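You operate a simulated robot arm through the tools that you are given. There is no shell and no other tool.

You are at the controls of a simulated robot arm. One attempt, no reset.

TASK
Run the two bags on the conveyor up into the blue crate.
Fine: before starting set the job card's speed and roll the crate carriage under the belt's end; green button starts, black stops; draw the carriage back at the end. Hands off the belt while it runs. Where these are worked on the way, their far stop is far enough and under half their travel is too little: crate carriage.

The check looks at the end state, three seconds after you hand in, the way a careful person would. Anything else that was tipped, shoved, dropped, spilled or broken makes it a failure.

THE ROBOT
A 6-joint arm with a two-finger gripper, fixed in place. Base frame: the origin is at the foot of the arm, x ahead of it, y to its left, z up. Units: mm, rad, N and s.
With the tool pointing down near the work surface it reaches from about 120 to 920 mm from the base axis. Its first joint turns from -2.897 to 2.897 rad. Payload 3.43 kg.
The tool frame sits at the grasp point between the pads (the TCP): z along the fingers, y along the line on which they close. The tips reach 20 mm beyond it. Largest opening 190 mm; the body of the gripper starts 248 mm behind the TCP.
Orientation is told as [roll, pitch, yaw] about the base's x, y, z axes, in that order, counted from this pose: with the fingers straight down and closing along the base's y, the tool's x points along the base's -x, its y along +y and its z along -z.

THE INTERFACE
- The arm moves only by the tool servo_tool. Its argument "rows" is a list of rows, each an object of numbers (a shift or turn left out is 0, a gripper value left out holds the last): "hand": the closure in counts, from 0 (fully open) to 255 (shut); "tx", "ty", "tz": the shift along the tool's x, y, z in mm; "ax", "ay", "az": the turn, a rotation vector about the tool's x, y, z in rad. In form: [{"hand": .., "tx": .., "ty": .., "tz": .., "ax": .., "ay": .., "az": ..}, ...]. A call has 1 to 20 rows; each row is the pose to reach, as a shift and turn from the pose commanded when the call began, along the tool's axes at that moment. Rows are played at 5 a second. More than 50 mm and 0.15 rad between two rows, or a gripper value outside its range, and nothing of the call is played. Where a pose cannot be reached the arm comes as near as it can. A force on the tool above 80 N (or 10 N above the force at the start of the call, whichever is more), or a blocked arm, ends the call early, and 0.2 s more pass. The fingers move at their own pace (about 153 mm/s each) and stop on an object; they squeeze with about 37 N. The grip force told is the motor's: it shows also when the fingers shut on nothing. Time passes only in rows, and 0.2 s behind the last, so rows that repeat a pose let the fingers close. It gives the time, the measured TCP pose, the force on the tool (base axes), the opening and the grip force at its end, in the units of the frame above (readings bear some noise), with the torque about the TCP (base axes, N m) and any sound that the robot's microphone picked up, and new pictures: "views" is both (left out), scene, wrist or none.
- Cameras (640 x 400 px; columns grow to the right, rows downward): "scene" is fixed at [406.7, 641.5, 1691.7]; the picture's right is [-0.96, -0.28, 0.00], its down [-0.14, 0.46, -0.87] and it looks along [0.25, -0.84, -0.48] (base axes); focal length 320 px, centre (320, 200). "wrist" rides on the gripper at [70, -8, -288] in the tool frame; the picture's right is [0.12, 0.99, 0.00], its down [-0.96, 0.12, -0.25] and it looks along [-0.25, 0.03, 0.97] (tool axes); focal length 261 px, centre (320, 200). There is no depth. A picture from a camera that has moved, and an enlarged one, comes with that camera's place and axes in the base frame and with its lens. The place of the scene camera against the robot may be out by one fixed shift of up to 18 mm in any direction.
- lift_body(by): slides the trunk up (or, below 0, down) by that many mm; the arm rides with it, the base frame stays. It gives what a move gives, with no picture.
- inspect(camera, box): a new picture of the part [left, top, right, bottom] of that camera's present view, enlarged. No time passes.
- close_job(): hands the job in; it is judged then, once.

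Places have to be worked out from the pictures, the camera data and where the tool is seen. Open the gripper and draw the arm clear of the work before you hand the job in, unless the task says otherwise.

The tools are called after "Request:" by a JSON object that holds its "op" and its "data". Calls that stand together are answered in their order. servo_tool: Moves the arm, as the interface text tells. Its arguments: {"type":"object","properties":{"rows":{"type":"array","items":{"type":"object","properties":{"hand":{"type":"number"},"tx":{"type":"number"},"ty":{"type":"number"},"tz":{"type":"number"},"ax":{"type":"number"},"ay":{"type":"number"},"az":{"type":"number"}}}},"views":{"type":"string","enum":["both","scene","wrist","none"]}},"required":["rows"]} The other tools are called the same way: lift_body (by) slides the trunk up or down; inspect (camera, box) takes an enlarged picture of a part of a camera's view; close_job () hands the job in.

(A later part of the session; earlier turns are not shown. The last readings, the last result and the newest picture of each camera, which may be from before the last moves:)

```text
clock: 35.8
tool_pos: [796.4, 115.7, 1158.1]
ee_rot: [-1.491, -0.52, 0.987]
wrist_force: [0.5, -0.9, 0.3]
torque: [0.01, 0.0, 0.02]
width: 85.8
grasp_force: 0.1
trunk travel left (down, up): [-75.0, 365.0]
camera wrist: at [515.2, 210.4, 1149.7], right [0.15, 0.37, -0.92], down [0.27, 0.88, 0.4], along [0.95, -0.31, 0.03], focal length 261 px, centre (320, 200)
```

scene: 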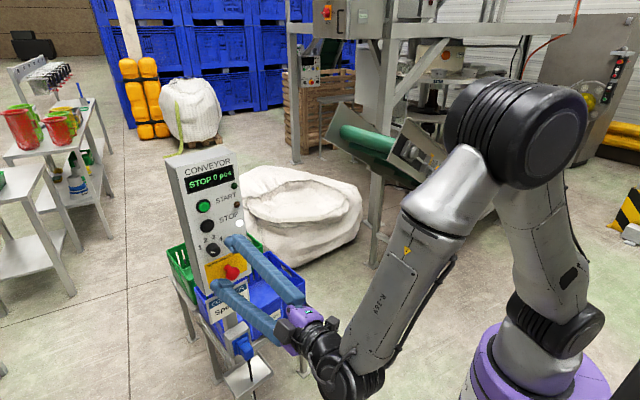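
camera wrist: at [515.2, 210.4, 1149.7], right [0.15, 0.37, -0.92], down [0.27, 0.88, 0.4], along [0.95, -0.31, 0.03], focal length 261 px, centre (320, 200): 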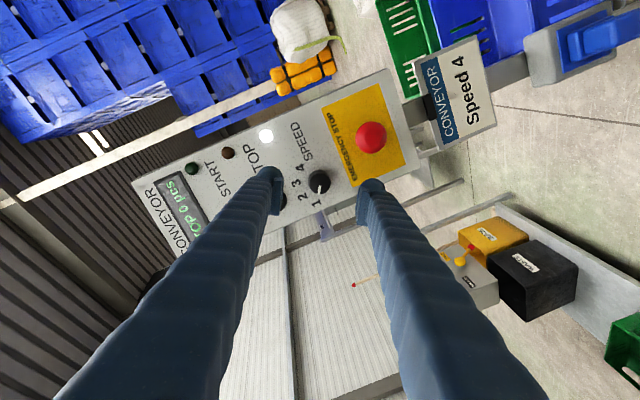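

Turned without trouble. I zoom on the knob from this new camera position to refine depth and centring before advancing.

Request:
{"op": "inspect", "data": {"camera": "wrist", "box": [260, 130, 400, 230]}}

```text
4.00 times, centred on (330, 180) of wrist
camera zoom: at [515.2, 210.4, 1149.7], right [0.15, 0.37, -0.92], down [0.27, 0.88, 0.4], along [0.95, -0.31, 0.03], focal length 1043 px, centre (280, 280)
```

zoom: 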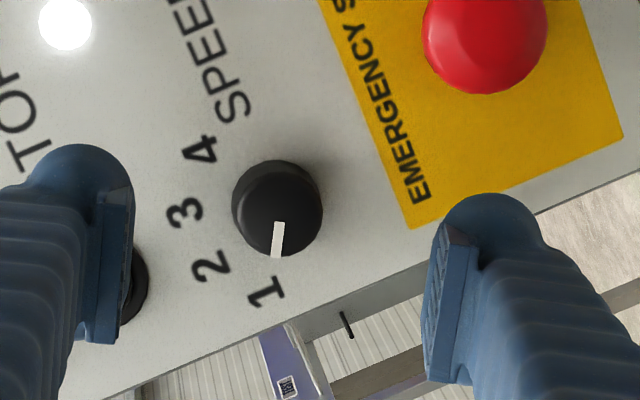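

The knob stays within about 1 mm of the tool axis; its face should be 82–89 mm ahead of the TCP. I narrow the opening to 50 mm and advance 60 mm, then look again.

Request:
{"op": "servo_tool", "data": {"rows": [{"hand": 188, "tz": 0}, {"hand": 188, "tz": 0}, {"hand": 188, "tz": 20}, {"hand": 188, "tz": 40}, {"hand": 188, "tz": 60}, {"hand": 188, "tz": 60}], "views": "both"}}

Request:
{"op": "inspect", "data": {"camera": "wrist", "box": [260, 130, 400, 230]}}

Request:
{"op": "inspect", "data": {"camera": "scene", "box": [180, 200, 300, 290]}}

```text
clock: 37.2
tool_pos: [847.4, 85.1, 1153.2]
ee_rot: [-1.49, -0.521, 0.987]
wrist_force: [-0.2, -0.6, 0.2]
torque: [0.01, 0.0, -0.04]
width: 50.1
grasp_force: 0.0
trunk travel left (down, up): [-75.0, 365.0]
camera wrist: at [567.2, 178.9, 1144.9], right [0.15, 0.37, -0.92], down [0.27, 0.88, 0.4], along [0.95, -0.31, 0.03], focal length 261 px, centre (320, 200)
```

scene: 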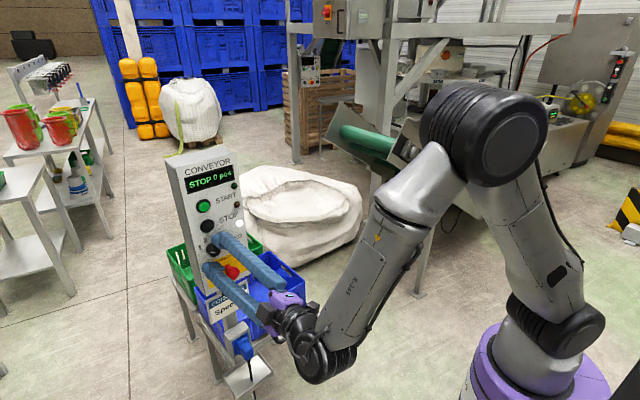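
wrist: 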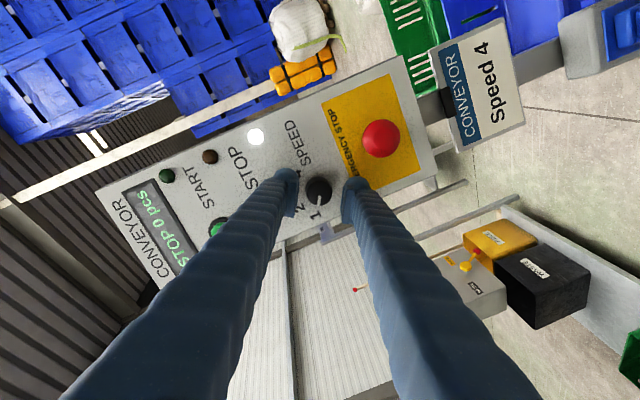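

```text
4.00 times, centred on (330, 180) of wrist
camera zoom: at [567.2, 178.9, 1144.9], right [0.15, 0.37, -0.92], down [0.27, 0.88, 0.4], along [0.95, -0.31, 0.03], focal length 1043 px, centre (280, 280)
```

zoom: 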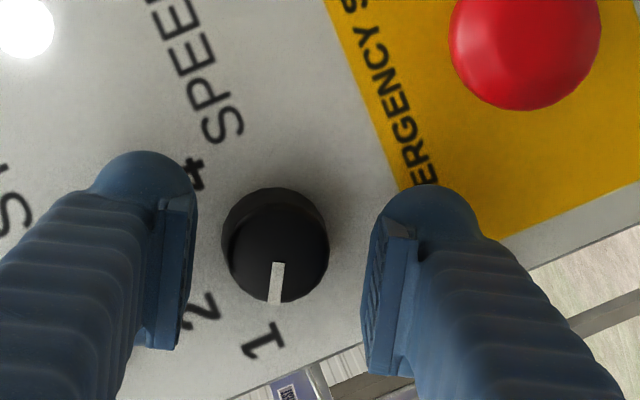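

```text
4.44 times, centred on (240, 245) of scene
camera zoom: at [406.7, 641.5, 1691.7], right [-0.96, -0.28, 0.0], down [-0.14, 0.46, -0.87], along [0.25, -0.84, -0.48], focal length 1421 px, centre (676, 0)
```

zoom: 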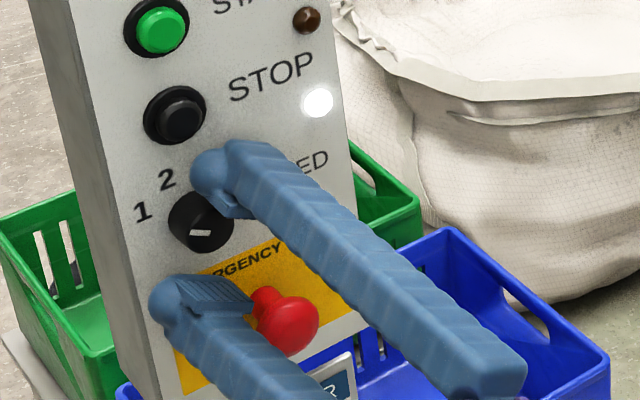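

The knob sits centred between the pads, its face about 27 mm ahead of the TCP (7 mm past the tips). I advance 20 mm slowly so the tips reach over it but stay clear of the plate.

Request:
{"op": "servo_tool", "data": {"rows": [{"tz": 7}, {"tz": 14}, {"tz": 20}, {"tz": 20}], "views": "both"}}

Request:
{"op": "inspect", "data": {"camera": "wrist", "box": [260, 130, 400, 230]}}

Request:
{"op": "inspect", "data": {"camera": "scene", "box": [180, 200, 300, 290]}}

```text
clock: 38.2
tool_pos: [862.1, 76.1, 1152.2]
ee_rot: [-1.49, -0.522, 0.989]
wrist_force: [-34.4, 13.7, -5.5]
torque: [-0.43, -1.09, -0.47]
width: 48.5
grasp_force: 0.0
trunk travel left (down, up): [-75.0, 365.0]
camera wrist: at [581.1, 170.3, 1144.3], right [0.15, 0.37, -0.92], down [0.27, 0.88, 0.4], along [0.95, -0.31, 0.03], focal length 261 px, centre (320, 200)
```

scene: 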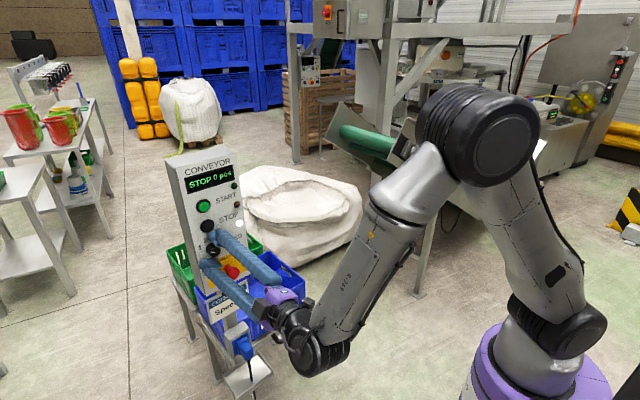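
wrist: 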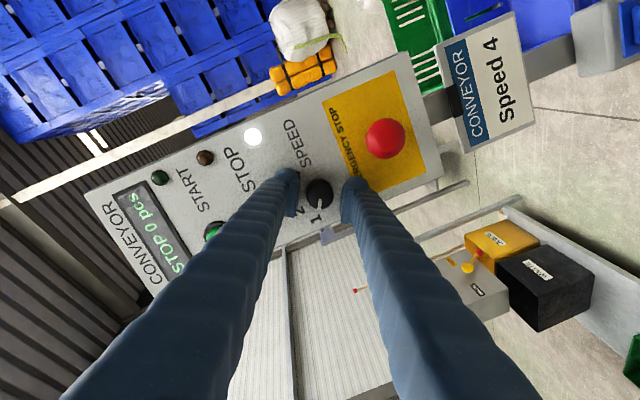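

```text
4.00 times, centred on (330, 180) of wrist
camera zoom: at [581.1, 170.3, 1144.3], right [0.15, 0.37, -0.92], down [0.27, 0.88, 0.4], along [0.95, -0.31, 0.03], focal length 1043 px, centre (280, 280)
```

zoom: 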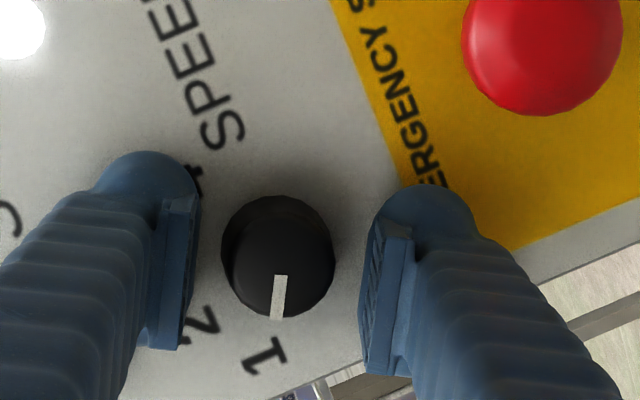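

```text
4.44 times, centred on (240, 245) of scene
camera zoom: at [406.7, 641.5, 1691.7], right [-0.96, -0.28, 0.0], down [-0.14, 0.46, -0.87], along [0.25, -0.84, -0.48], focal length 1421 px, centre (676, 0)
```

zoom: 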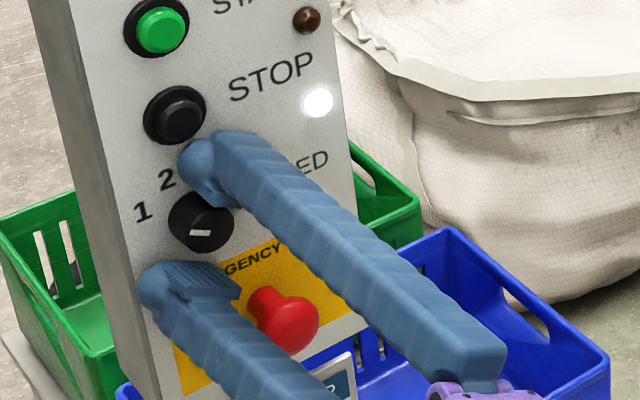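

The tips have met the face plate (about 37 N along the normal), so the plate is at TCP+20 mm here. I back off 6 mm to clear the plate and then close on the knob.

Request:
{"op": "servo_tool", "data": {"rows": [{"tz": -3}, {"tz": -6}, {"tz": -6, "hand": 200}, {"tz": -6, "hand": 215}, {"tz": -6, "hand": 230}, {"tz": -6, "hand": 255}, {"tz": -6, "hand": 255}, {"tz": -6, "hand": 255}], "views": "both"}}

Request:
{"op": "inspect", "data": {"camera": "wrist", "box": [260, 130, 400, 230]}}

```text
clock: 40.0
tool_pos: [861.0, 77.6, 1153.9]
ee_rot: [-1.491, -0.523, 0.988]
wrist_force: [11.6, -3.4, 13.4]
torque: [-0.13, -0.22, -0.08]
width: 31.5
grasp_force: 45.1
trunk travel left (down, up): [-75.0, 365.0]
camera wrist: at [579.3, 172.1, 1144.7], right [0.15, 0.37, -0.92], down [0.27, 0.88, 0.4], along [0.95, -0.31, 0.03], focal length 261 px, centre (320, 200)
```

scene: 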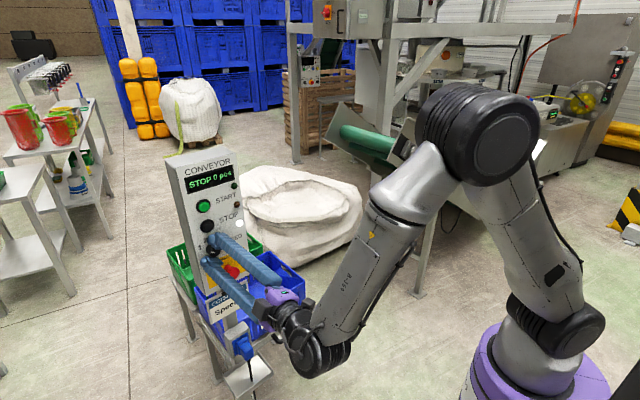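
wrist: 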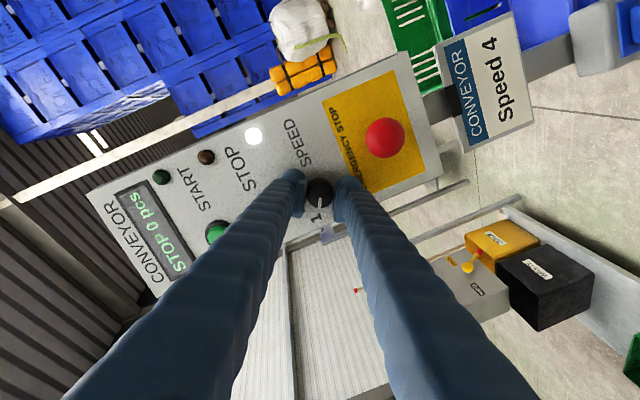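

```text
4.00 times, centred on (330, 180) of wrist
camera zoom: at [579.3, 172.1, 1144.7], right [0.15, 0.37, -0.92], down [0.27, 0.88, 0.4], along [0.95, -0.31, 0.03], focal length 1043 px, centre (280, 280)
```

zoom: 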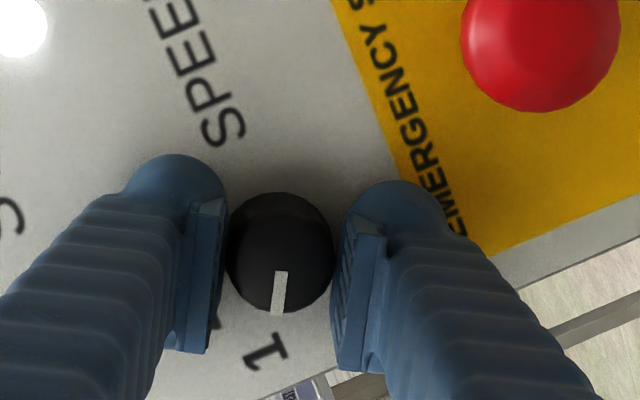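

The knob is gripped (31.5 mm, 45 N). I now turn the tool +2.1 rad about its axis, clockwise from the operator's side, in 0.14 rad rows.

Request:
{"op": "servo_tool", "data": {"rows": [{"az": 0.14}, {"az": 0.28}, {"az": 0.42}, {"az": 0.56}, {"az": 0.7}, {"az": 0.84}, {"az": 0.98}, {"az": 1.12}, {"az": 1.26}, {"az": 1.4}, {"az": 1.54}, {"az": 1.68}, {"az": 1.82}, {"az": 1.96}, {"az": 2.1}, {"az": 2.1}], "views": "both"}}

Request:
{"op": "inspect", "data": {"camera": "wrist", "box": [260, 130, 400, 230]}}

Request:
{"op": "inspect", "data": {"camera": "scene", "box": [180, 160, 300, 290]}}

```text
clock: 42.2
tool_pos: [859.2, 74.0, 1158.6]
ee_rot: [1.245, -1.229, -1.843]
wrist_force: [-16.3, -9.9, -0.1]
torque: [-0.65, -0.81, -0.55]
width: 32.0
grasp_force: 45.4
out of reach, approached as far as the arm can: row 10, 11
trunk travel left (down, up): [-75.0, 365.0]
stopped in row 11: the force on the tool passed its limit at 107 N (the readings are from after the stop); the commanded pose is now the measured one
camera wrist: at [622.7, 248.4, 1119.0], right [0.56, 0.81, 0.2], down [-0.23, -0.09, 0.97], along [0.8, -0.59, 0.14], focal length 261 px, centre (320, 200)
```

scene: 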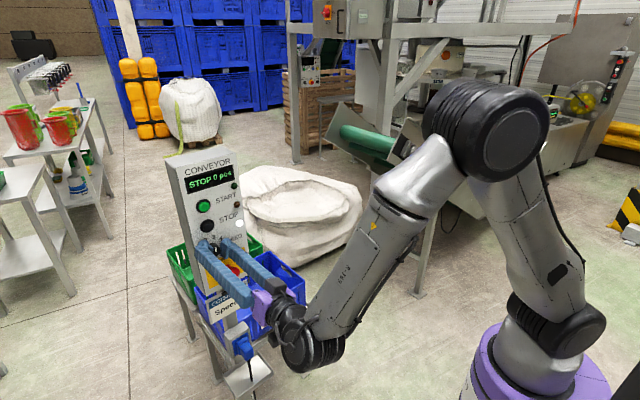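
wrist: 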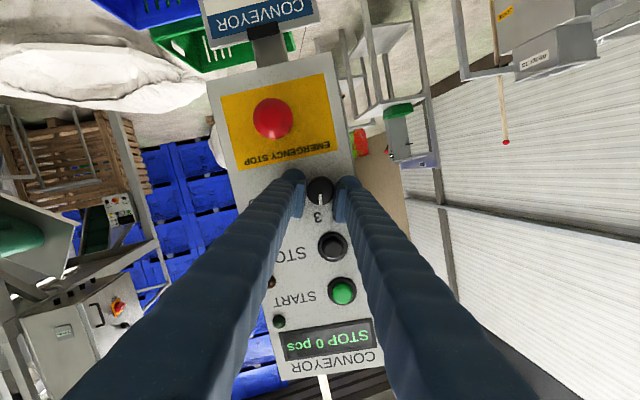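

```text
4.00 times, centred on (330, 180) of wrist
camera zoom: at [622.7, 248.4, 1119.0], right [0.56, 0.81, 0.2], down [-0.23, -0.09, 0.97], along [0.8, -0.59, 0.14], focal length 1043 px, centre (280, 280)
```

zoom: 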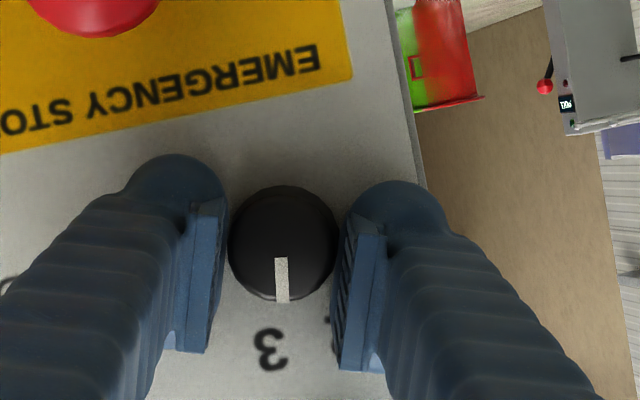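

```text
3.08 times, centred on (240, 225) of scene
camera zoom: at [406.7, 641.5, 1691.7], right [-0.96, -0.28, 0.0], down [-0.14, 0.46, -0.87], along [0.25, -0.84, -0.48], focal length 984 px, centre (566, 123)
```

zoom: 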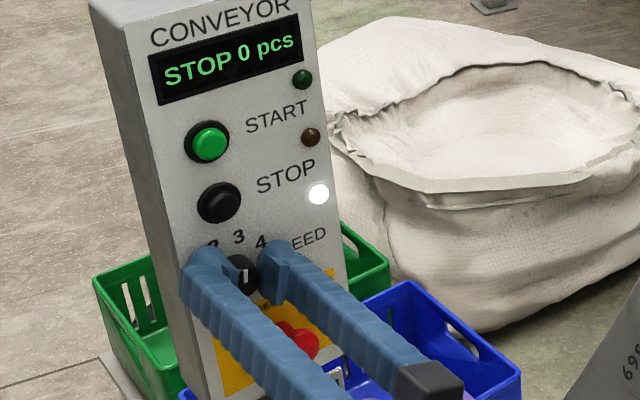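

The knob moved from 1 to 3 before the wrist hit its turning limit and the force guard stopped the call; display still reads STOP. I release, back away 40 mm, and will re-grip with the wrist turned back.

Request:
{"op": "servo_tool", "data": {"rows": [{"hand": 220}, {"hand": 188}, {"hand": 188}, {"hand": 188, "tz": -10}, {"hand": 188, "tz": -25}, {"hand": 188, "tz": -40}, {"hand": 188, "tz": -40}], "views": "both"}}

Request:
{"op": "inspect", "data": {"camera": "wrist", "box": [250, 120, 390, 220]}}

```text
clock: 43.8
tool_pos: [829.5, 99.7, 1162.7]
ee_rot: [1.239, -1.23, -1.833]
wrist_force: [-0.2, 0.8, -0.1]
torque: [0.01, -0.04, 0.0]
width: 50.0
grasp_force: 0.0
trunk travel left (down, up): [-75.0, 365.0]
camera wrist: at [590.9, 272.8, 1123.6], right [0.55, 0.81, 0.2], down [-0.23, -0.09, 0.97], along [0.8, -0.58, 0.13], focal length 261 px, centre (320, 200)
```

scene: 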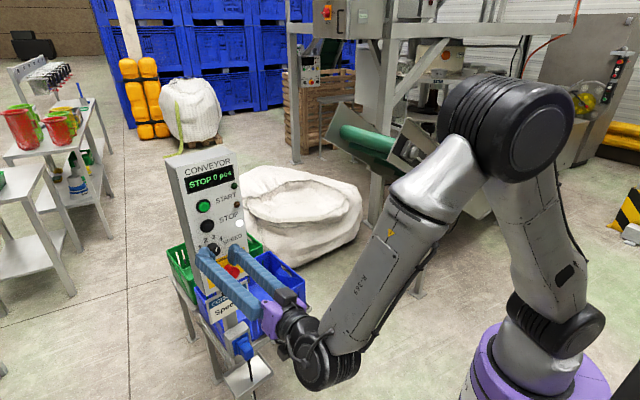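
wrist: 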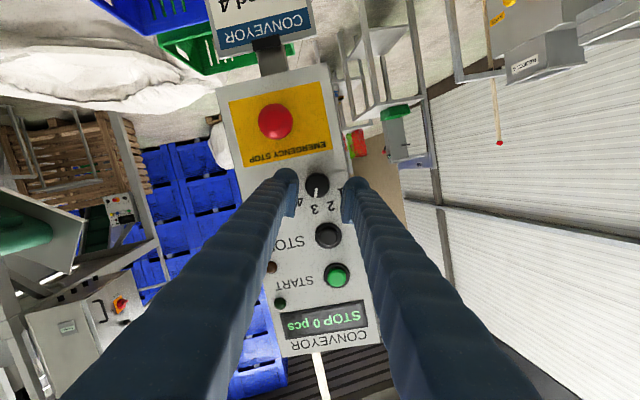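

```text
4.00 times, centred on (320, 170) of wrist
camera zoom: at [590.9, 272.8, 1123.6], right [0.55, 0.81, 0.2], down [-0.23, -0.09, 0.97], along [0.8, -0.58, 0.13], focal length 1043 px, centre (320, 320)
```

zoom: 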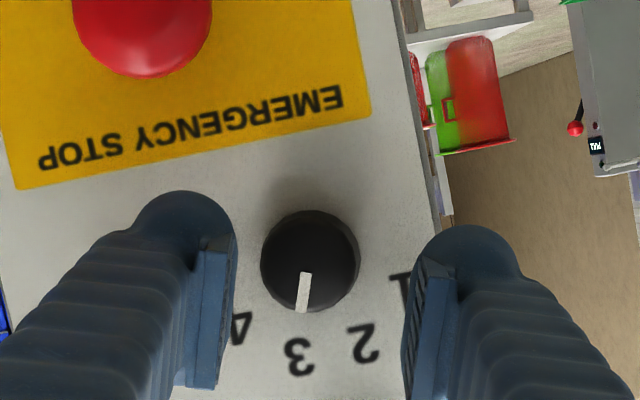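

The knob now shows 3. I turn the wrist back by about 0.83 rad to square orientation and centre again on the knob axis at a 46 mm stand-off.

Request:
{"op": "servo_tool", "data": {"rows": [{"tx": 1, "ty": -1.2, "tz": -1.5, "ax": -0.005, "ay": -0.007, "az": -0.138}, {"tx": 2, "ty": -2.3, "tz": -3, "ax": -0.011, "ay": -0.014, "az": -0.275}, {"tx": 3, "ty": -3.5, "tz": -4.4, "ax": -0.016, "ay": -0.022, "az": -0.413}, {"tx": 4, "ty": -4.6, "tz": -5.9, "ax": -0.022, "ay": -0.029, "az": -0.551}, {"tx": 4.9, "ty": -5.8, "tz": -7.3, "ax": -0.027, "ay": -0.036, "az": -0.689}, {"tx": 5.8, "ty": -6.9, "tz": -8.8, "ax": -0.033, "ay": -0.043, "az": -0.826}, {"tx": 5.8, "ty": -6.9, "tz": -8.8, "ax": -0.033, "ay": -0.043, "az": -0.826}], "views": "wrist"}}

Request:
{"op": "inspect", "data": {"camera": "wrist", "box": [250, 120, 390, 220]}}

```text
clock: 45.4
tool_pos: [819.5, 100.7, 1154.1]
ee_rot: [-1.424, -1.065, 0.902]
wrist_force: [0.0, 0.6, -1.2]
torque: [-0.03, -0.04, -0.02]
width: 50.1
grasp_force: 0.0
trunk travel left (down, up): [-75.0, 365.0]
camera wrist: at [547.9, 215.8, 1116.4], right [0.38, 0.72, -0.58], down [0.12, 0.58, 0.8], along [0.91, -0.38, 0.13], focal length 261 px, centre (320, 200)
```

wrist: 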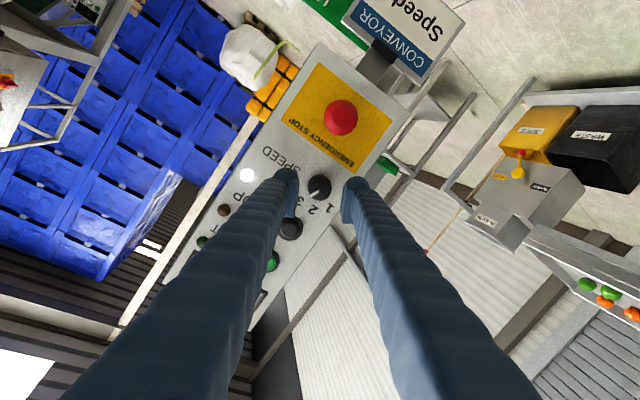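

```text
4.00 times, centred on (320, 170) of wrist
camera zoom: at [547.9, 215.8, 1116.4], right [0.38, 0.72, -0.58], down [0.12, 0.58, 0.8], along [0.91, -0.38, 0.13], focal length 1043 px, centre (320, 320)
```

zoom: 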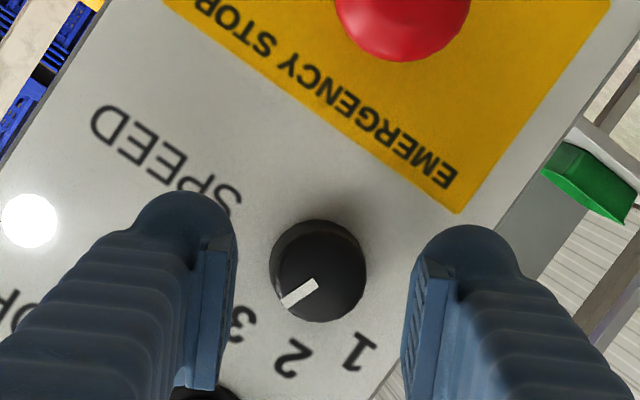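

Centred on the knob again with the mark at 3. I advance 44 mm (just short of the plate) and close on the knob.

Request:
{"op": "servo_tool", "data": {"rows": [{"tz": 12}, {"tz": 24}, {"tz": 34}, {"tz": 40}, {"tz": 44}, {"tz": 44}, {"tz": 44, "hand": 205}, {"tz": 44, "hand": 220}, {"tz": 44, "hand": 235}, {"tz": 44, "hand": 255}, {"tz": 44, "hand": 255}], "views": "wrist"}}

Request:
{"op": "inspect", "data": {"camera": "wrist", "box": [250, 120, 390, 220]}}

```text
clock: 47.8
tool_pos: [856.9, 78.1, 1150.7]
ee_rot: [-1.424, -1.068, 0.901]
wrist_force: [1.7, -1.4, 0.5]
torque: [-0.01, -0.03, -0.11]
width: 31.7
grasp_force: 44.9
trunk travel left (down, up): [-75.0, 365.0]
camera wrist: at [585.5, 193.2, 1112.8], right [0.39, 0.72, -0.58], down [0.12, 0.58, 0.81], along [0.91, -0.38, 0.13], focal length 261 px, centre (320, 200)
```

wrist: 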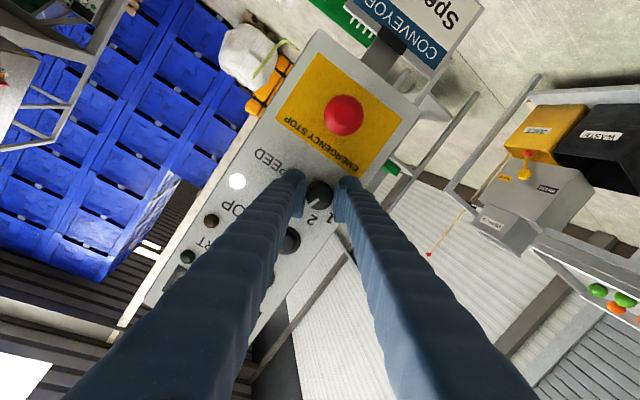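

```text
4.00 times, centred on (320, 170) of wrist
camera zoom: at [585.5, 193.2, 1112.8], right [0.39, 0.72, -0.58], down [0.12, 0.58, 0.81], along [0.91, -0.38, 0.13], focal length 1043 px, centre (320, 320)
```

zoom: 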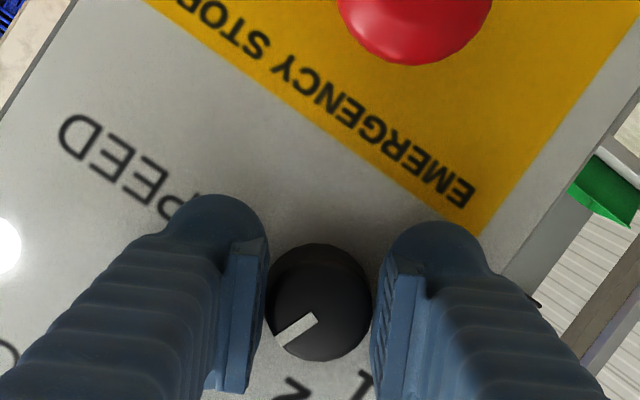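

Gripped cleanly with almost no side load. I turn +0.71 rad to take the knob from 3 to 4.

Request:
{"op": "servo_tool", "data": {"rows": [{"az": 0.1}, {"az": 0.2}, {"az": 0.3}, {"az": 0.4}, {"az": 0.5}, {"az": 0.6}, {"az": 0.71}, {"az": 0.71}], "views": "wrist"}}

Request:
{"op": "inspect", "data": {"camera": "wrist", "box": [250, 120, 390, 220]}}

Request:
{"op": "inspect", "data": {"camera": "scene", "box": [180, 180, 280, 280]}}

```text
clock: 49.6
tool_pos: [856.5, 78.7, 1151.7]
ee_rot: [1.249, -1.348, -1.796]
wrist_force: [-1.1, 3.6, -3.0]
torque: [-0.26, 0.27, 0.04]
width: 31.4
grasp_force: 44.9
trunk travel left (down, up): [-75.0, 365.0]
camera wrist: at [609.5, 235.2, 1100.2], right [0.52, 0.85, 0.09], down [-0.2, 0.01, 0.98], along [0.83, -0.53, 0.18], focal length 261 px, centre (320, 200)
```

wrist: 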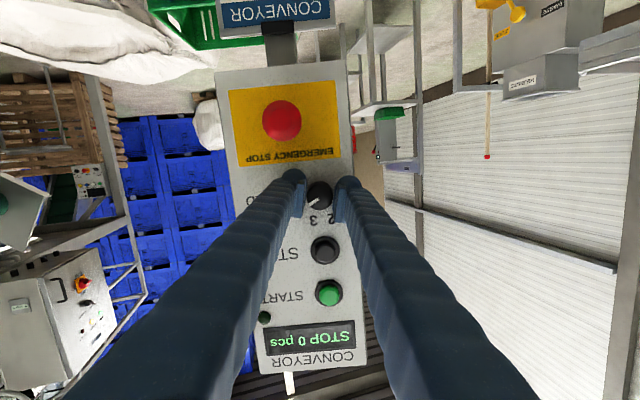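

```text
4.00 times, centred on (320, 170) of wrist
camera zoom: at [609.5, 235.2, 1100.2], right [0.52, 0.85, 0.09], down [-0.2, 0.01, 0.98], along [0.83, -0.53, 0.18], focal length 1043 px, centre (320, 320)
```

zoom: 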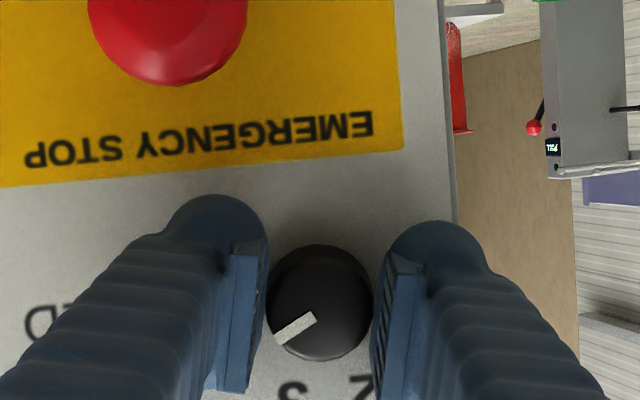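

```text
4.00 times, centred on (230, 230) of scene
camera zoom: at [406.7, 641.5, 1691.7], right [-0.96, -0.28, 0.0], down [-0.14, 0.46, -0.87], along [0.25, -0.84, -0.48], focal length 1279 px, centre (680, 80)
```

zoom: 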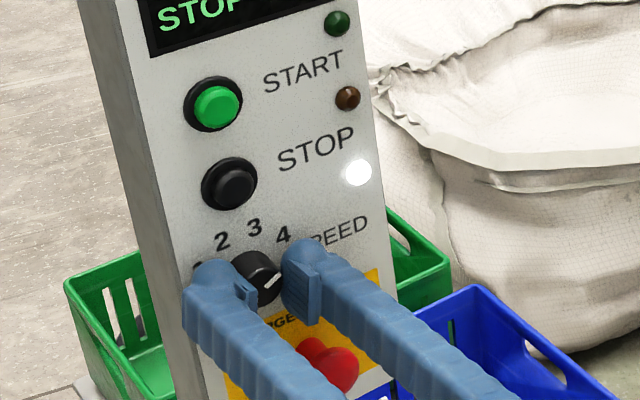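

The mark now points close to 4. I release, back off, and check the knob's reading.

Request:
{"op": "servo_tool", "data": {"rows": [{"hand": 220}, {"hand": 188}, {"hand": 188}, {"hand": 188, "tz": -15}, {"hand": 188, "tz": -35}, {"hand": 188, "tz": -60}, {"hand": 188, "tz": -60}], "views": "both"}}

Request:
{"op": "inspect", "data": {"camera": "wrist", "box": [250, 120, 390, 220]}}

Request:
{"op": "inspect", "data": {"camera": "scene", "box": [180, 180, 280, 280]}}

```text
clock: 51.2
tool_pos: [803.5, 110.2, 1156.6]
ee_rot: [1.253, -1.347, -1.801]
wrist_force: [-0.4, 0.2, 0.3]
torque: [-0.01, 0.02, -0.01]
width: 50.1
grasp_force: 0.1
trunk travel left (down, up): [-75.0, 365.0]
camera wrist: at [557.2, 266.2, 1104.5], right [0.52, 0.85, 0.09], down [-0.2, 0.02, 0.98], along [0.83, -0.53, 0.18], focal length 261 px, centre (320, 200)
```

scene: 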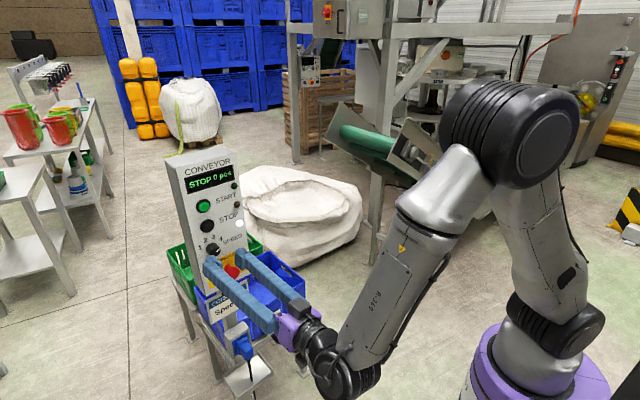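
wrist: 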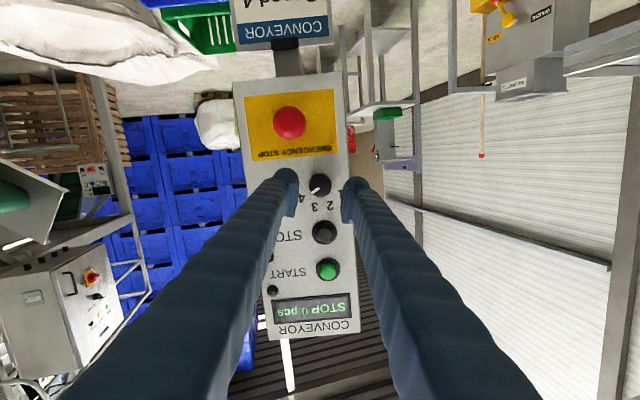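

```text
4.00 times, centred on (320, 170) of wrist
camera zoom: at [557.2, 266.2, 1104.5], right [0.52, 0.85, 0.09], down [-0.2, 0.02, 0.98], along [0.83, -0.53, 0.18], focal length 1043 px, centre (320, 320)
```

zoom: 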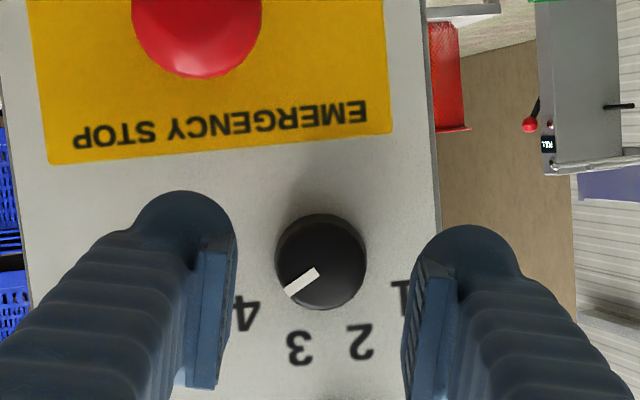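

```text
4.00 times, centred on (230, 230) of scene
camera zoom: at [406.7, 641.5, 1691.7], right [-0.96, -0.28, 0.0], down [-0.14, 0.46, -0.87], along [0.25, -0.84, -0.48], focal length 1279 px, centre (680, 80)
```

zoom: 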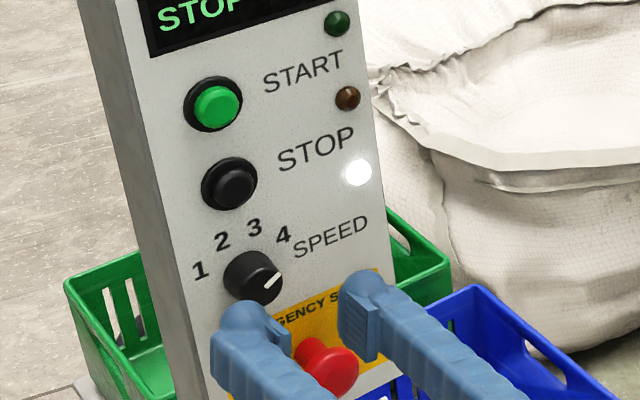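

The knob's mark points at 4 as the job card asks. Now for the carriage: I return to tool-down on the +y side first.

Request:
{"op": "servo_tool", "data": {"rows": [{"tx": 31, "ty": -6, "tz": -30, "ax": 0.013, "ay": 0.125, "az": -0.014}, {"tx": 62, "ty": -13, "tz": -59, "ax": 0.027, "ay": 0.249, "az": -0.029}, {"tx": 94, "ty": -19, "tz": -89, "ax": 0.04, "ay": 0.374, "az": -0.043}, {"tx": 125, "ty": -25, "tz": -118, "ax": 0.053, "ay": 0.498, "az": -0.057}, {"tx": 156, "ty": -32, "tz": -148, "ax": 0.067, "ay": 0.623, "az": -0.071}, {"tx": 187, "ty": -38, "tz": -177, "ax": 0.08, "ay": 0.748, "az": -0.086}, {"tx": 218, "ty": -44, "tz": -207, "ax": 0.093, "ay": 0.872, "az": -0.1}, {"tx": 250, "ty": -51, "tz": -236, "ax": 0.107, "ay": 0.997, "az": -0.114}, {"tx": 281, "ty": -57, "tz": -266, "ax": 0.12, "ay": 1.121, "az": -0.128}, {"tx": 312, "ty": -63, "tz": -295, "ax": 0.133, "ay": 1.246, "az": -0.143}, {"tx": 343, "ty": -70, "tz": -325, "ax": 0.147, "ay": 1.371, "az": -0.157}, {"tx": 374.5, "ty": -76, "tz": -354.6, "ax": 0.16, "ay": 1.495, "az": -0.171}], "views": "wrist"}}

```text
clock: 53.8
tool_pos: [481.6, 308.8, 798.9]
ee_rot: [0.001, 0.003, -0.54]
wrist_force: [0.8, 0.6, 0.1]
torque: [0.01, -0.04, -0.02]
width: 50.0
grasp_force: 0.1
trunk travel left (down, up): [-75.0, 365.0]
camera wrist: at [416.8, 338.3, 1085.5], right [0.41, 0.91, 0.0], down [0.88, -0.4, 0.25], along [0.22, -0.1, -0.97], focal length 261 px, centre (320, 200)
```

wrist: 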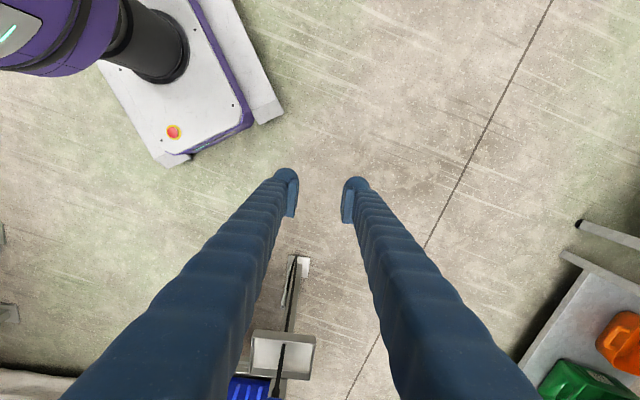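

Back at tool-down. I swing across the front to (640,-150,850) while yawing so the closing line is perpendicular to the handle bar (yaw +1.03), to look at the carriage handle.

Request:
{"op": "servo_tool", "data": {"rows": [{"tx": -35, "ty": -27, "tz": -9, "az": -0.143}, {"tx": -71, "ty": -54, "tz": -17, "az": -0.286}, {"tx": -106, "ty": -81, "tz": -26, "az": -0.428}, {"tx": -141, "ty": -109, "tz": -34, "az": -0.571}, {"tx": -177, "ty": -136, "tz": -43, "az": -0.714}, {"tx": -212, "ty": -163, "tz": -51, "az": -0.857}, {"tx": -244, "ty": -193, "tz": -51, "az": -1.0}, {"tx": -276, "ty": -223, "tz": -51, "az": -1.142}, {"tx": -308, "ty": -252, "tz": -51, "az": -1.285}, {"tx": -340, "ty": -282, "tz": -51, "az": -1.428}, {"tx": -372, "ty": -312, "tz": -51, "az": -1.571}], "views": "both"}}

```text
clock: 56.2
tool_pos: [638.6, -149.9, 849.7]
ee_rot: [-0.002, 0.002, 1.03]
wrist_force: [-0.2, 0.7, -0.2]
torque: [-0.1, -0.02, -0.03]
width: 50.1
grasp_force: 0.0
trunk travel left (down, up): [-75.0, 365.0]
camera wrist: at [610.7, -214.1, 1137.1], right [-0.91, 0.41, 0.0], down [0.4, 0.89, 0.25], along [0.1, 0.23, -0.97], focal length 261 px, centre (320, 200)
```

scene: 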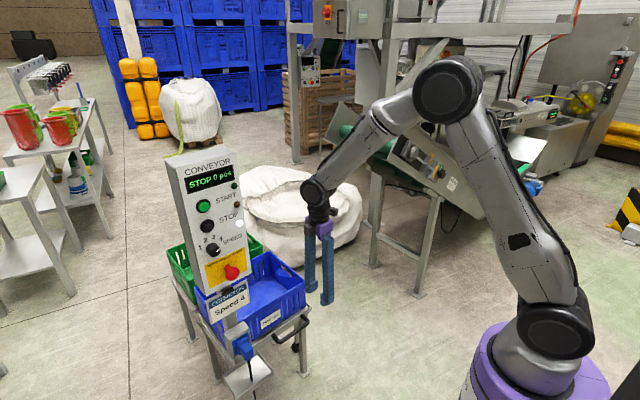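
wrist: 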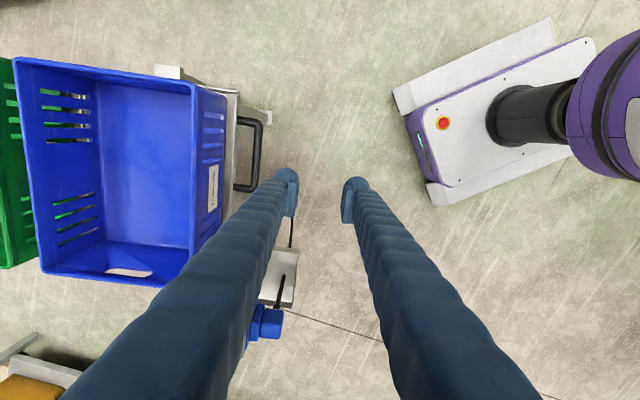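

Request:
{"op": "inspect", "data": {"camera": "wrist", "box": [140, 50, 300, 210]}}

Request:
{"op": "inspect", "data": {"camera": "wrist", "box": [150, 180, 310, 350]}}

```text
2.50 times, centred on (220, 130) of wrist
camera zoom: at [610.7, -214.1, 1137.1], right [-0.91, 0.41, 0.0], down [0.4, 0.89, 0.25], along [0.1, 0.23, -0.97], focal length 652 px, centre (570, 375)
```

zoom: 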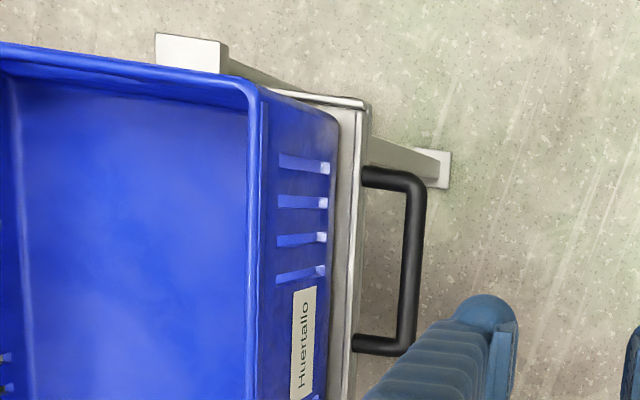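

```text
2.35 times, centred on (230, 265) of wrist
camera zoom: at [610.7, -214.1, 1137.1], right [-0.91, 0.41, 0.0], down [0.4, 0.89, 0.25], along [0.1, 0.23, -0.97], focal length 613 px, centre (532, 47)
```

zoom: 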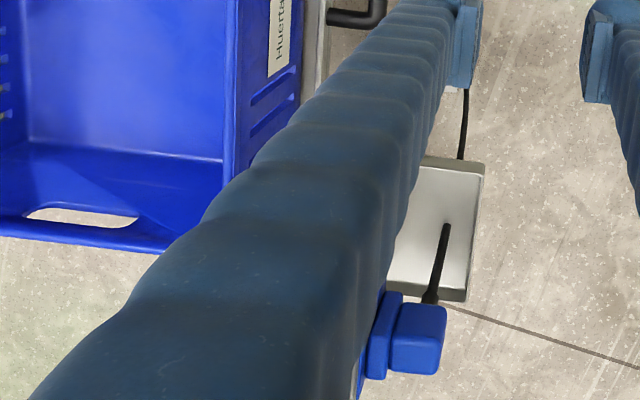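

The handle is a U about 175 mm long with a ~22 mm bar, its middle near (785,-228,~470), and about 44 mm of room behind it. I descend beside it (40 mm on the robot side) to z 640 for a closer look.

Request:
{"op": "servo_tool", "data": {"rows": [{"tx": -1.4, "ty": -20, "tz": 35}, {"tx": -2.9, "ty": -41, "tz": 70}, {"tx": -4.3, "ty": -61, "tz": 105}, {"tx": -5.7, "ty": -82, "tz": 140}, {"tx": -7.2, "ty": -103, "tz": 175}, {"tx": -8.6, "ty": -123, "tz": 210}, {"tx": -8.6, "ty": -123, "tz": 210}], "views": "both"}}

Request:
{"op": "inspect", "data": {"camera": "wrist", "box": [200, 100, 360, 240]}}

Request:
{"op": "inspect", "data": {"camera": "scene", "box": [220, 200, 360, 340]}}

```text
clock: 57.8
tool_pos: [750.3, -206.9, 638.4]
ee_rot: [0.001, 0.0, 1.031]
wrist_force: [0.2, 0.5, -0.9]
torque: [0.04, 0.03, -0.01]
width: 49.9
grasp_force: 0.0
trunk travel left (down, up): [-75.0, 365.0]
camera wrist: at [721.2, -270.2, 925.8], right [-0.91, 0.41, 0.0], down [0.4, 0.88, 0.25], along [0.1, 0.23, -0.97], focal length 261 px, centre (320, 200)
```

scene: 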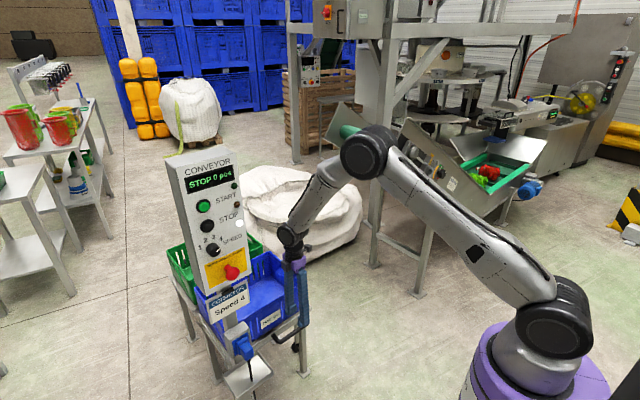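
wrist: 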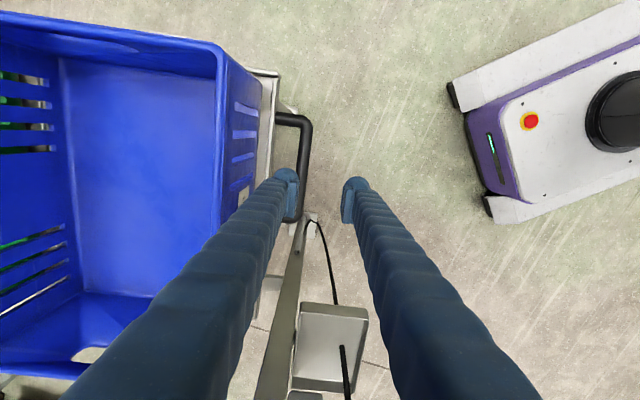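

```text
2.86 times, centred on (280, 170) of wrist
camera zoom: at [721.2, -270.2, 925.8], right [-0.91, 0.41, 0.0], down [0.4, 0.88, 0.25], along [0.1, 0.23, -0.97], focal length 745 px, centre (434, 286)
```

zoom: 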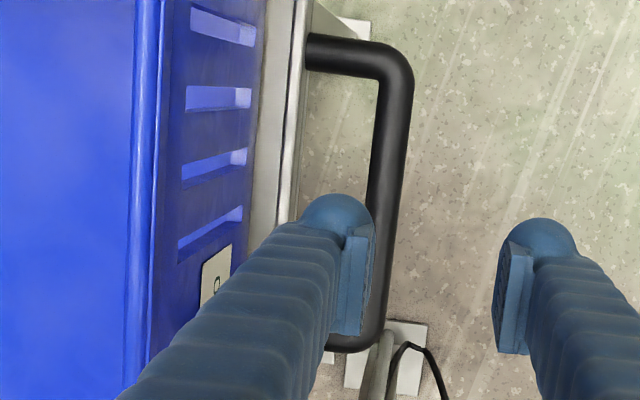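

```text
2.86 times, centred on (290, 270) of scene
camera zoom: at [406.7, 641.5, 1691.7], right [-0.96, -0.28, 0.0], down [-0.14, 0.46, -0.87], along [0.25, -0.84, -0.48], focal length 914 px, centre (406, 0)
```

zoom: 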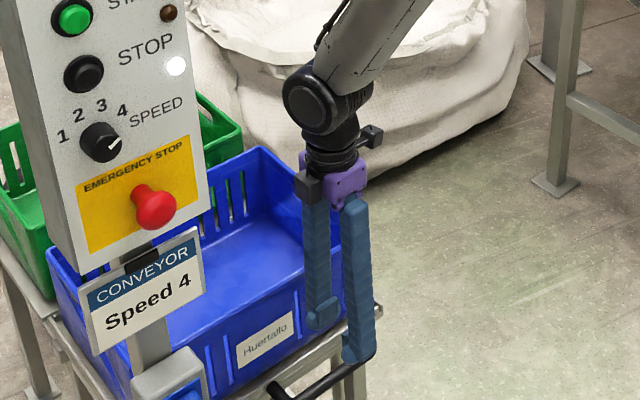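

Knob reading 4 is confirmed in the scene view. Combining five views, the bar's middle is at about (770,-229,500), i.e. 28 mm further toward the crate; I shift over it and descend until the tips are just above the bar.

Request:
{"op": "servo_tool", "data": {"rows": [{"tx": 4.4, "ty": -14}, {"tx": 8.8, "ty": -28.3}, {"tx": 8.8, "ty": -28.3, "tz": 30}, {"tx": 8.8, "ty": -28.3, "tz": 60}, {"tx": 8.8, "ty": -28.3, "tz": 92}, {"tx": 8.8, "ty": -28.3, "tz": 92}], "views": "both"}}

Request:
{"op": "inspect", "data": {"camera": "wrist", "box": [230, 110, 410, 250]}}

Request:
{"op": "inspect", "data": {"camera": "scene", "box": [220, 200, 360, 340]}}

```text
clock: 59.2
tool_pos: [768.8, -228.8, 548.1]
ee_rot: [-0.001, 0.001, 1.03]
wrist_force: [-0.1, -0.3, 0.2]
torque: [0.01, 0.02, -0.01]
width: 50.1
grasp_force: 0.1
trunk travel left (down, up): [-75.0, 365.0]
camera wrist: at [740.1, -291.5, 835.1], right [-0.91, 0.41, 0.0], down [0.4, 0.88, 0.25], along [0.1, 0.23, -0.97], focal length 261 px, centre (320, 200)
```

scene: 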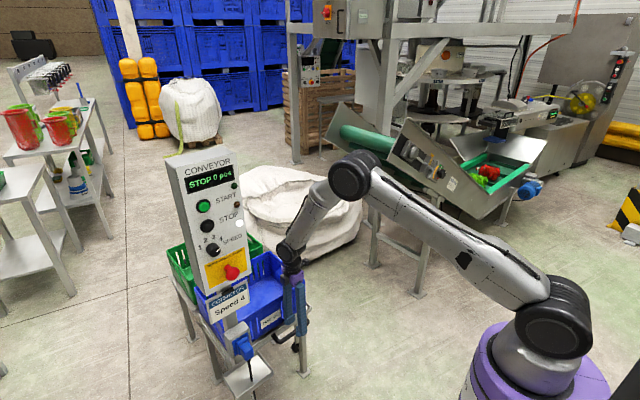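
wrist: 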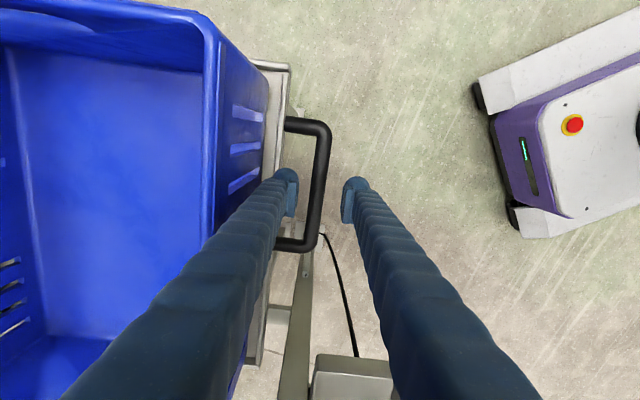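

```text
2.86 times, centred on (320, 180) of wrist
camera zoom: at [740.1, -291.5, 835.1], right [-0.91, 0.41, 0.0], down [0.4, 0.88, 0.25], along [0.1, 0.23, -0.97], focal length 745 px, centre (320, 257)
```

zoom: 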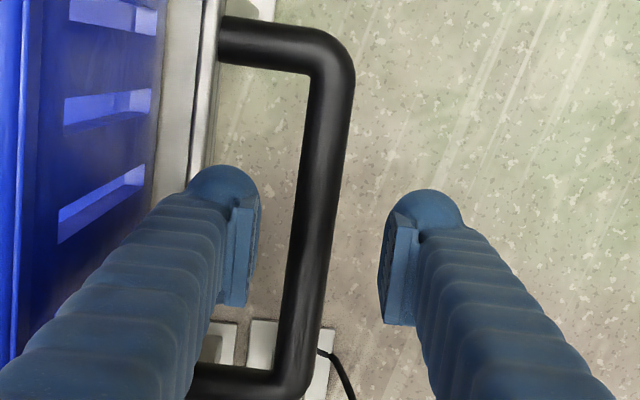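

```text
2.86 times, centred on (290, 270) of scene
camera zoom: at [406.7, 641.5, 1691.7], right [-0.96, -0.28, 0.0], down [-0.14, 0.46, -0.87], along [0.25, -0.84, -0.48], focal length 914 px, centre (406, 0)
```

zoom: 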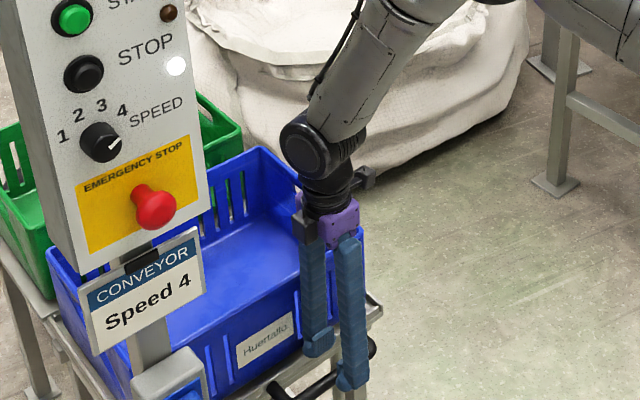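

The bar passes midway between the fingers and triangulates consistently at (772,-228,500). I lower 47 mm so the pads straddle the bar and close the grip gently.

Request:
{"op": "servo_tool", "data": {"rows": [{"tz": 16}, {"tz": 32}, {"tz": 47}, {"tz": 47}, {"tz": 47, "hand": 205}, {"tz": 47, "hand": 220}, {"tz": 47, "hand": 240}, {"tz": 47, "hand": 255}, {"tz": 47, "hand": 255}], "views": "both"}}

Request:
{"op": "inspect", "data": {"camera": "wrist", "box": [230, 110, 410, 250]}}

```text
clock: 60.0
tool_pos: [771.4, -229.4, 523.1]
ee_rot: [-0.011, -0.002, 1.03]
wrist_force: [-22.2, 3.3, 52.4]
torque: [-2.03, -1.68, -0.75]
width: 40.9
grasp_force: 0.0
trunk travel left (down, up): [-75.0, 365.0]
stopped in row 3: the force on the tool passed its limit at 102 N (the readings are from after the stop); the commanded pose is now the measured one
camera wrist: at [740.1, -292.7, 809.1], right [-0.91, 0.41, -0.01], down [0.39, 0.88, 0.25], along [0.11, 0.22, -0.97], focal length 261 px, centre (320, 200)
```

scene: 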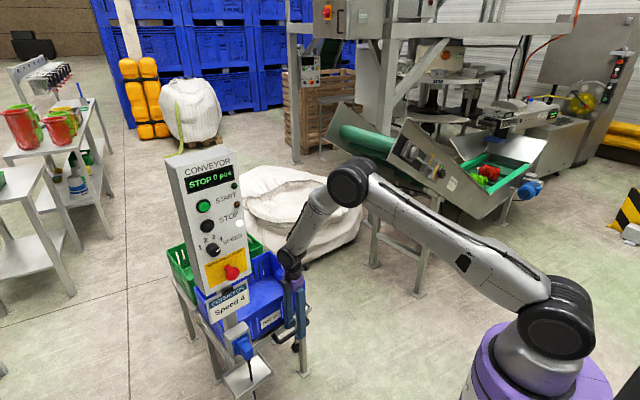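
wrist: 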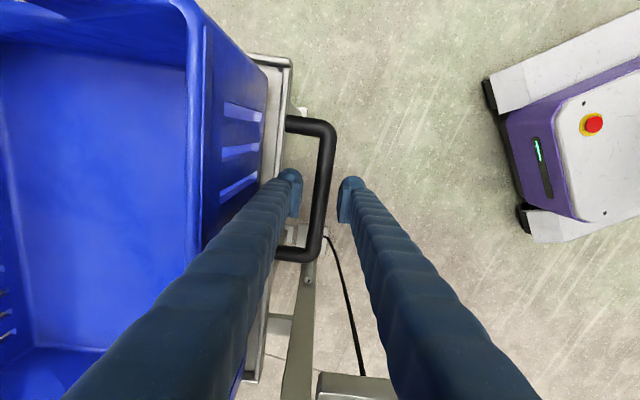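

```text
2.86 times, centred on (320, 180) of wrist
camera zoom: at [740.1, -292.7, 809.1], right [-0.91, 0.41, -0.01], down [0.39, 0.88, 0.25], along [0.11, 0.22, -0.97], focal length 745 px, centre (320, 257)
```

zoom: 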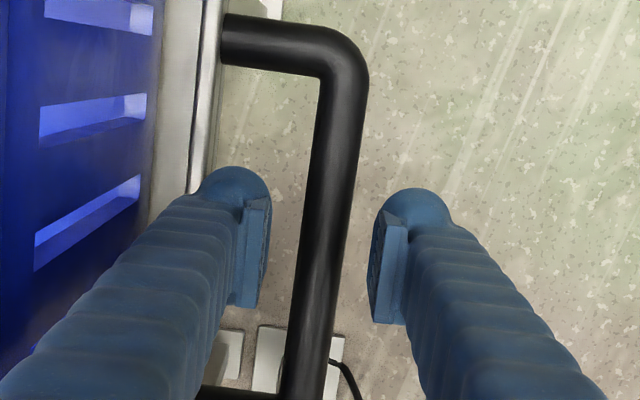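

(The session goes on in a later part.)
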